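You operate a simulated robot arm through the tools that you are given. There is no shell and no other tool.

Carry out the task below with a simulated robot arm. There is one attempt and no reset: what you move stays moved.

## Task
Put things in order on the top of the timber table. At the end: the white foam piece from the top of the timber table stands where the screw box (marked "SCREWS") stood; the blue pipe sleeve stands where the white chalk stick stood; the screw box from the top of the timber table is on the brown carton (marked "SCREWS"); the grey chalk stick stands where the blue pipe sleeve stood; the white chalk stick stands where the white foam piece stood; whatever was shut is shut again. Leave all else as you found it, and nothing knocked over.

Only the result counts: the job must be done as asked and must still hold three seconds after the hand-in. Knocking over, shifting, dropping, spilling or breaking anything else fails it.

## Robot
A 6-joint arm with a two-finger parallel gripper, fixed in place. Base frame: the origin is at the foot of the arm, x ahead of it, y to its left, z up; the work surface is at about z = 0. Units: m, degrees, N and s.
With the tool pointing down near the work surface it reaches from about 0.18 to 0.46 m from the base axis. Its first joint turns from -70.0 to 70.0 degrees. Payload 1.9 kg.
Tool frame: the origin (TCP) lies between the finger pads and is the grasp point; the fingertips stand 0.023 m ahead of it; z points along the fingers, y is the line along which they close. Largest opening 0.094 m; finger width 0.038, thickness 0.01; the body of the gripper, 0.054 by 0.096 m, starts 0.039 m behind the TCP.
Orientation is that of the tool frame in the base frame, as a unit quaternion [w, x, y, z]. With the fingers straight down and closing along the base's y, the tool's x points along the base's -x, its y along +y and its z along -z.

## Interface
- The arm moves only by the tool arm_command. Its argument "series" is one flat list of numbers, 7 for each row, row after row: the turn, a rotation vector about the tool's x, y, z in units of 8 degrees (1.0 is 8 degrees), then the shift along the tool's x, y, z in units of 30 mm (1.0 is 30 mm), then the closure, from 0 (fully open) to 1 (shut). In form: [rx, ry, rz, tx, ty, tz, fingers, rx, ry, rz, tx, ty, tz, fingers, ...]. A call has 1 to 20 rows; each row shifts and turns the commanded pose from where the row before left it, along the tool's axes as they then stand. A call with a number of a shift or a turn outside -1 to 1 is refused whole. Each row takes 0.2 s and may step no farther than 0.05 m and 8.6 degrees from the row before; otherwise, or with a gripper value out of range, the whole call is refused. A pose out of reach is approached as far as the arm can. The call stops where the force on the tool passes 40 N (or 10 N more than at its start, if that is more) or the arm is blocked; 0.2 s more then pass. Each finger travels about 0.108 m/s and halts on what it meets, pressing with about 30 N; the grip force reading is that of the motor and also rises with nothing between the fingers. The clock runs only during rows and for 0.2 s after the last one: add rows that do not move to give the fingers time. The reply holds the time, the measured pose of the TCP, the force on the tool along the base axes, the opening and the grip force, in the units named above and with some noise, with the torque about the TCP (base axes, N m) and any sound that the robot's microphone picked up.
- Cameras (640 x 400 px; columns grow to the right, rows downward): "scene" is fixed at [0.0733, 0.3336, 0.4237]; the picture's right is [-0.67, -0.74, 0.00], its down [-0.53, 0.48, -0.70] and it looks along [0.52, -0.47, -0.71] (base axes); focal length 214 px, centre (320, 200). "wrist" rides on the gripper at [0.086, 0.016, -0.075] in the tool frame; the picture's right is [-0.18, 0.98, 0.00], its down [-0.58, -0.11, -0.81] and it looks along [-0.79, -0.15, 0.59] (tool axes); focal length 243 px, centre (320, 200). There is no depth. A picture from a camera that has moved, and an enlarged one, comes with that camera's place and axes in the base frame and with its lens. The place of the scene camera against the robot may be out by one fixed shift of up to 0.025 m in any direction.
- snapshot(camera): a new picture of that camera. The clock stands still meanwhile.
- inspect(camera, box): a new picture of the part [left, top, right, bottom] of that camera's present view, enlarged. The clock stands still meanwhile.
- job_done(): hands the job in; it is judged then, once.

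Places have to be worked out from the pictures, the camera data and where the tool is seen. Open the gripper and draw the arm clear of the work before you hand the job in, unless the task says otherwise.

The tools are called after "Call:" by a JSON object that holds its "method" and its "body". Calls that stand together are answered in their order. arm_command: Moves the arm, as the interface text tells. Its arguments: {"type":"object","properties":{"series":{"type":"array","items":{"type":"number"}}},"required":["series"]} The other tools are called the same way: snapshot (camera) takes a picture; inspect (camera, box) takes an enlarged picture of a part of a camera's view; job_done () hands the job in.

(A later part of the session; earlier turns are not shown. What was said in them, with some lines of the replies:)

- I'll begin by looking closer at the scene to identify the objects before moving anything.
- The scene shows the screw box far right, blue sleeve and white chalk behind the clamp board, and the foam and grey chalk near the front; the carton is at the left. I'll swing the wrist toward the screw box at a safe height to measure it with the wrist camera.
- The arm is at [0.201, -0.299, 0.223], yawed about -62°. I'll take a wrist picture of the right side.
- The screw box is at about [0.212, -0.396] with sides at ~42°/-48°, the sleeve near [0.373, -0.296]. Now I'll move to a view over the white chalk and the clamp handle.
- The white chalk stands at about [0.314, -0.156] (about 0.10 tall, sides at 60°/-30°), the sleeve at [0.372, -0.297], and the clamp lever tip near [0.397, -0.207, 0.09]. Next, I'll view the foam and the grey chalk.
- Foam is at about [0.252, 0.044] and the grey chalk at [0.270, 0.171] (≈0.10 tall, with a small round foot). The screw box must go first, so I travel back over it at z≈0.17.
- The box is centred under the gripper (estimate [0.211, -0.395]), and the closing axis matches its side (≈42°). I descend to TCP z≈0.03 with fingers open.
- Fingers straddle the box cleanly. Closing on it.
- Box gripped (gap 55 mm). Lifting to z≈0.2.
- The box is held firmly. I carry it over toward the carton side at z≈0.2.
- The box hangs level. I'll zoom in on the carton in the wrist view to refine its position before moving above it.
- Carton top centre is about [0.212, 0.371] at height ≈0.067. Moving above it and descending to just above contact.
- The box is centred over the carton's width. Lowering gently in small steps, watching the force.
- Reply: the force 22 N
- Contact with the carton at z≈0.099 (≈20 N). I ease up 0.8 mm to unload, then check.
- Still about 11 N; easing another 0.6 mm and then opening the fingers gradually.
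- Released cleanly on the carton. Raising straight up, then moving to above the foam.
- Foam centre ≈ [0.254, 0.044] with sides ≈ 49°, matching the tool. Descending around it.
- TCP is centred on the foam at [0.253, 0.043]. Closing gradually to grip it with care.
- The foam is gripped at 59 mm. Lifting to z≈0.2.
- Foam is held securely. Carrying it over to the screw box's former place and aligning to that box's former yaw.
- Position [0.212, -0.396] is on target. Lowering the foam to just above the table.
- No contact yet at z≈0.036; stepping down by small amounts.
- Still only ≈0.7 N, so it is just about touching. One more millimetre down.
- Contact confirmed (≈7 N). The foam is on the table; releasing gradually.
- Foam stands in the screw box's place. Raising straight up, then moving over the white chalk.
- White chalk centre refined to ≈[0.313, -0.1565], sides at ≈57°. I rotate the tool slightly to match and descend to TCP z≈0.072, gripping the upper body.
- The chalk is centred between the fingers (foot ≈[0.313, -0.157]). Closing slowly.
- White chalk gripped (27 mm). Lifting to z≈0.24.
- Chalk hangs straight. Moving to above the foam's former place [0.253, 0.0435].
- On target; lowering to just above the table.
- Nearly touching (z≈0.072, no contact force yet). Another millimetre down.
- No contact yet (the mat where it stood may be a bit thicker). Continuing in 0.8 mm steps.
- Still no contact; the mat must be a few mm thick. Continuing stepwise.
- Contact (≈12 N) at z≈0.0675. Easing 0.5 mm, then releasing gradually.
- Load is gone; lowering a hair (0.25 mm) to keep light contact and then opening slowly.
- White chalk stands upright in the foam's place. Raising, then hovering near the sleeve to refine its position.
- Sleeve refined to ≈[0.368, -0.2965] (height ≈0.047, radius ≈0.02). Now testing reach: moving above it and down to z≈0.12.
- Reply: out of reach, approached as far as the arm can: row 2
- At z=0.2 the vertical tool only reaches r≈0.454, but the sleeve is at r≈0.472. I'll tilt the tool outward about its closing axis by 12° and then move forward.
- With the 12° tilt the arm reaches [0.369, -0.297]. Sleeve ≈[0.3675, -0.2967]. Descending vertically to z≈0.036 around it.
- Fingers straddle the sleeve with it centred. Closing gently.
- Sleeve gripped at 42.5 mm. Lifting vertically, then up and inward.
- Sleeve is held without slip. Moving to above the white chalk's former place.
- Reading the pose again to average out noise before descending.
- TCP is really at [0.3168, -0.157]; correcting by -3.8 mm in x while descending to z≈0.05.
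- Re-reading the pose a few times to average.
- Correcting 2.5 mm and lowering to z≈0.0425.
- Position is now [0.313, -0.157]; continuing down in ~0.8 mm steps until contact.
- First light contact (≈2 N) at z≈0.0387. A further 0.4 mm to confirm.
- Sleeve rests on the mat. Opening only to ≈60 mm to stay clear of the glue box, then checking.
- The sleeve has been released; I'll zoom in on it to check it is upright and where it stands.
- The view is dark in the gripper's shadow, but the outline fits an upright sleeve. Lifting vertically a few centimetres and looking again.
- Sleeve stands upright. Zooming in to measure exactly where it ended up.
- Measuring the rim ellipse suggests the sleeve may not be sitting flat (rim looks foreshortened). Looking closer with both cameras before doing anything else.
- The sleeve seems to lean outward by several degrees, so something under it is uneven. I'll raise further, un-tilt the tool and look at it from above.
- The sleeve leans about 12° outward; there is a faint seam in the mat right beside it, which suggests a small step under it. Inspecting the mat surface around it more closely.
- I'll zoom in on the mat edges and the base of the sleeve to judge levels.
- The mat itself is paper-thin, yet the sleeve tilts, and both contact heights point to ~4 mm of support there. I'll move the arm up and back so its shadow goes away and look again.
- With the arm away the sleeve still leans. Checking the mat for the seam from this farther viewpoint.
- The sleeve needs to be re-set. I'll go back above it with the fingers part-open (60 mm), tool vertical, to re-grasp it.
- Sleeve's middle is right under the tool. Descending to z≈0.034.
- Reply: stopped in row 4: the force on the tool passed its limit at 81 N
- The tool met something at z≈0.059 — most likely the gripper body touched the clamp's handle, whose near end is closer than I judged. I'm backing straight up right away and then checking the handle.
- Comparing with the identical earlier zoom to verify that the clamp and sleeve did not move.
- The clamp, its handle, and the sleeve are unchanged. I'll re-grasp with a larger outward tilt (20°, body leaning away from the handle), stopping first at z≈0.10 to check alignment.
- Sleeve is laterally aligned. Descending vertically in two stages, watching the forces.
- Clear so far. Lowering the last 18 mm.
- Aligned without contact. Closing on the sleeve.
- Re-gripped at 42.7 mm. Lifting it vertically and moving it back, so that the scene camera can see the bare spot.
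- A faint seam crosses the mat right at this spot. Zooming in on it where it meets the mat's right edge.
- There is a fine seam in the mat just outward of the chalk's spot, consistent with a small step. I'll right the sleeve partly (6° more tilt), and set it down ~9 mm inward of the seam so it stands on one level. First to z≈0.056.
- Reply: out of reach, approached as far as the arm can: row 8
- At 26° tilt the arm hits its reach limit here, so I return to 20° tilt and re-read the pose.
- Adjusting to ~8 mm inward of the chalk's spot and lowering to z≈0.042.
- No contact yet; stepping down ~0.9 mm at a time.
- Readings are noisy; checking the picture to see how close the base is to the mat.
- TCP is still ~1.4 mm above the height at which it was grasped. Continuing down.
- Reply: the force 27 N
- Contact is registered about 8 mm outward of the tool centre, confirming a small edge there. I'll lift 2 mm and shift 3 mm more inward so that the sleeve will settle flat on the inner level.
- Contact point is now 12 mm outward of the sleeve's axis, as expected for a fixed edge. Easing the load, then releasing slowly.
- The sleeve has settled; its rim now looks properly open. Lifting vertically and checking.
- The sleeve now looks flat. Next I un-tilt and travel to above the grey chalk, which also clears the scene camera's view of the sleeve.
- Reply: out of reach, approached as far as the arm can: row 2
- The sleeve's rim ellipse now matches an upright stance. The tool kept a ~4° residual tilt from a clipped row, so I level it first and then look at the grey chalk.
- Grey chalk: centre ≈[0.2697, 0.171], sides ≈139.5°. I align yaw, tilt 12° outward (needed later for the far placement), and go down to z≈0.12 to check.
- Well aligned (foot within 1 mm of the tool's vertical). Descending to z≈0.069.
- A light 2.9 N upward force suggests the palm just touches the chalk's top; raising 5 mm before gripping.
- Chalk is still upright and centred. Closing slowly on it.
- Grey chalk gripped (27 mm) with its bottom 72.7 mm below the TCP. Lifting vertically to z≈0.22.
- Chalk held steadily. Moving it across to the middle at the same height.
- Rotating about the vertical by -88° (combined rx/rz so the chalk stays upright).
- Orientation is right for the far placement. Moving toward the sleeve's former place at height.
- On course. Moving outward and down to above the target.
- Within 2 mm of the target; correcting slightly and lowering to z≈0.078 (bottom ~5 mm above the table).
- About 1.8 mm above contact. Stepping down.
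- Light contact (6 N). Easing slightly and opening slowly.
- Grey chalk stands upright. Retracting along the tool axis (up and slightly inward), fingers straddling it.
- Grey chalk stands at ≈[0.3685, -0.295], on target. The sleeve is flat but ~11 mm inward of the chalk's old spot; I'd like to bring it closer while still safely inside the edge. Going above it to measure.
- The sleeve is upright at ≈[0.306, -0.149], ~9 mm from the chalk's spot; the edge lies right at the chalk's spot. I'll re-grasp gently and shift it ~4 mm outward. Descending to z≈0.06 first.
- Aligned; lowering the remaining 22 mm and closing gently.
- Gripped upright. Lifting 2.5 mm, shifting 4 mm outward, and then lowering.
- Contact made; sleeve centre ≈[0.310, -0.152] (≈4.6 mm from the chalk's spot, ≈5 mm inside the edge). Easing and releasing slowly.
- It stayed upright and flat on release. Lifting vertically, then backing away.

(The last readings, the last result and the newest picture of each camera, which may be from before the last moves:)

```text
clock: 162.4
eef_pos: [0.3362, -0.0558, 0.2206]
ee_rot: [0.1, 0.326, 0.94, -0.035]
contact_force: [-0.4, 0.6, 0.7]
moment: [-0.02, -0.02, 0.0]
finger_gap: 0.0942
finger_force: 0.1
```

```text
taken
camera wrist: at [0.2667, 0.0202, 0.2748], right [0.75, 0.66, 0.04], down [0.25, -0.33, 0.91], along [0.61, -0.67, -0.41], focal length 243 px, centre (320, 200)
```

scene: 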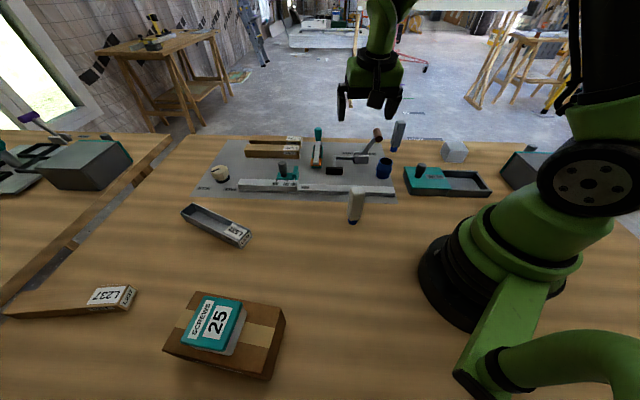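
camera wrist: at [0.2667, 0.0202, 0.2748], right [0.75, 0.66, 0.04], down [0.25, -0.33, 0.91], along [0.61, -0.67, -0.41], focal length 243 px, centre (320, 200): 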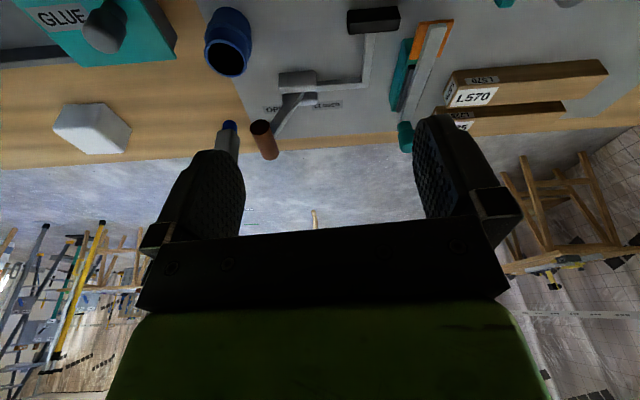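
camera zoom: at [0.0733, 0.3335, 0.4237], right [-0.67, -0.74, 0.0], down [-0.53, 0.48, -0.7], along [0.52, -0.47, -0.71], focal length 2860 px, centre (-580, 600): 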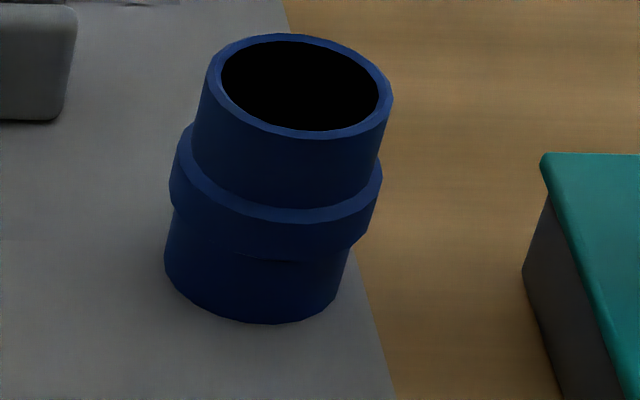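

All pieces look right. Drawing the arm up to a clear home-like pose and levelling the tool.

Call:
{"method": "arm_command", "body": {"series": [0, 0, 0, -0.1, 0.2, -0.9, 0, 0, 0, 0, 0.3, 0.3, -0.9, 0, 0, 0, 0, 0.3, 0.3, -0.9, 0, 0, 0.75, 0, 0, 0, 0, 0, 0, 0.75, 0, 0, 0, 0, 0, 0, 0, 0, 0, 0, 0, 0]}}

Call:
{"method": "snapshot", "body": {"camera": "scene"}}

Call:
{"method": "inspect", "body": {"camera": "scene", "box": [140, 250, 320, 400]}}

Call:
{"method": "inspect", "body": {"camera": "scene", "box": [180, 110, 420, 260]}}

Call:
{"method": "inspect", "body": {"camera": "scene", "box": [380, 100, 560, 230]}}

```text
clock: 163.8
eef_pos: [0.3268, -0.019, 0.2973]
ee_rot: [0.0, 0.328, 0.945, 0.0]
contact_force: [-0.4, 0.1, -1.0]
moment: [0.0, 0.01, 0.01]
finger_gap: 0.094
finger_force: 0.1
```

```text
taken
```

scene: 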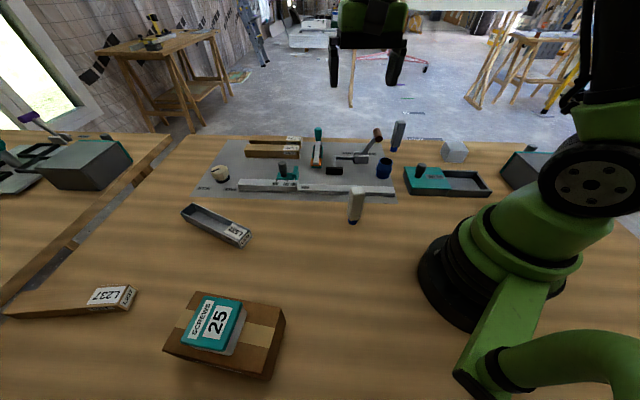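

```text
2.67 times, centred on (230, 325) of scene
camera zoom: at [0.0733, 0.3336, 0.4237], right [-0.67, -0.74, 0.0], down [-0.53, 0.48, -0.7], along [0.52, -0.47, -0.71], focal length 572 px, centre (560, -133)
```

zoom: 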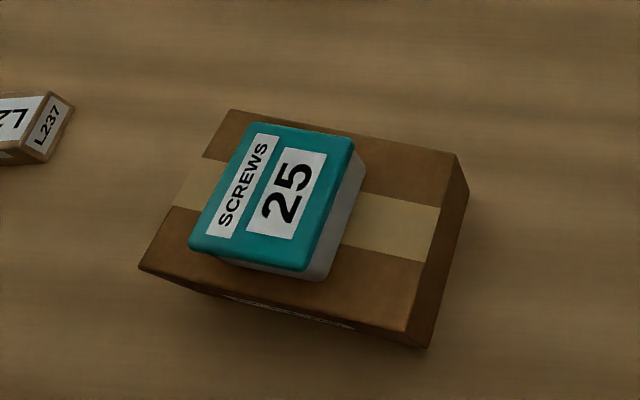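

```text
2.67 times, centred on (300, 185) of scene
camera zoom: at [0.0733, 0.3336, 0.4237], right [-0.67, -0.74, 0.0], down [-0.53, 0.48, -0.7], along [0.52, -0.47, -0.71], focal length 572 px, centre (373, 240)
```

zoom: 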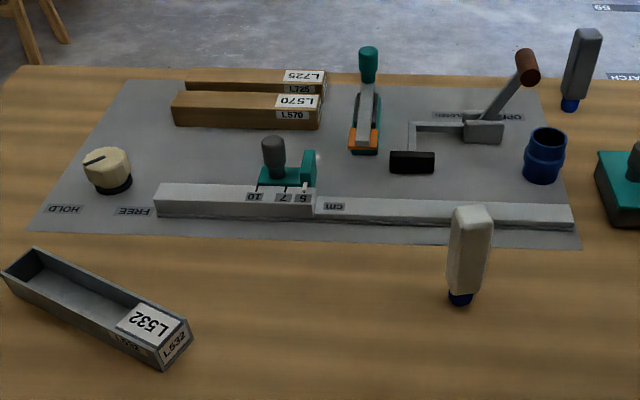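

```text
3.08 times, centred on (470, 165) of scene
camera zoom: at [0.0733, 0.3336, 0.4237], right [-0.67, -0.74, 0.0], down [-0.53, 0.48, -0.7], along [0.52, -0.47, -0.71], focal length 660 px, centre (-142, 308)
```

zoom: 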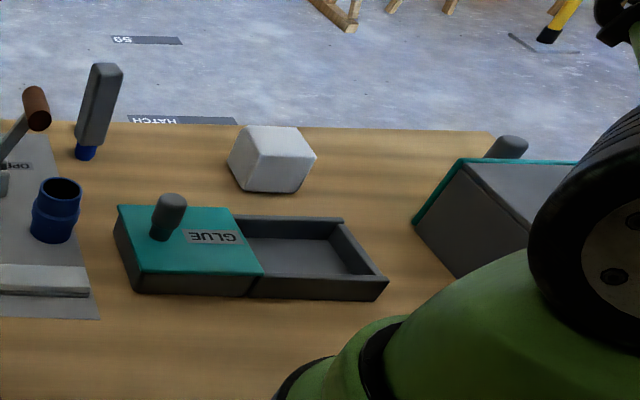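

Everything matches the request: screw box on the carton, foam in the box's place, white chalk in the foam's place, sleeve in the white chalk's place, and grey chalk in the sleeve's place. All are upright, the rest is unchanged, and the open gripper is clear. Handing in.

Call:
{"method": "job_done", "body": {}}

```text
The job is handed in.
```

The job is handed in, and all five pieces were standing in their new places in the last pictures. I don't have the judge's result.

| Piece | Where it is now | How close |
|---|---|---|
| Screw box | On top of the brown carton | Near the centre of the top |
| White foam piece | Where the screw box stood | Within about 2 mm |
| White chalk stick | Where the white foam piece stood | Within about 2 mm |
| Blue pipe sleeve | Where the white chalk stick stood | About 5 mm off |
| Grey chalk stick | Where the blue pipe sleeve stood | Within about 2 mm |

- **Sleeve offset:** there seems to be a step of about 4 mm in the mat right at the white chalk's spot. My first placement left the sleeve leaning about 12°, so I set it about 5 mm towards the arm, where it stands flat.
- **Clamp contact:** while going back for the sleeve, the gripper pressed on the clamp handle and the arm stopped at 81 N. Pictures from before and after show the clamp in the same position.
- **Carton label:** I couldn't read "SCREWS" on the carton, as its label faces away from the cameras. It is the only brown carton I saw.
- **Things left alone:** I opened nothing, so nothing had to be shut again. The GLUE box was already half open and I left it that way.

The gripper is open and the arm is clear of the table.
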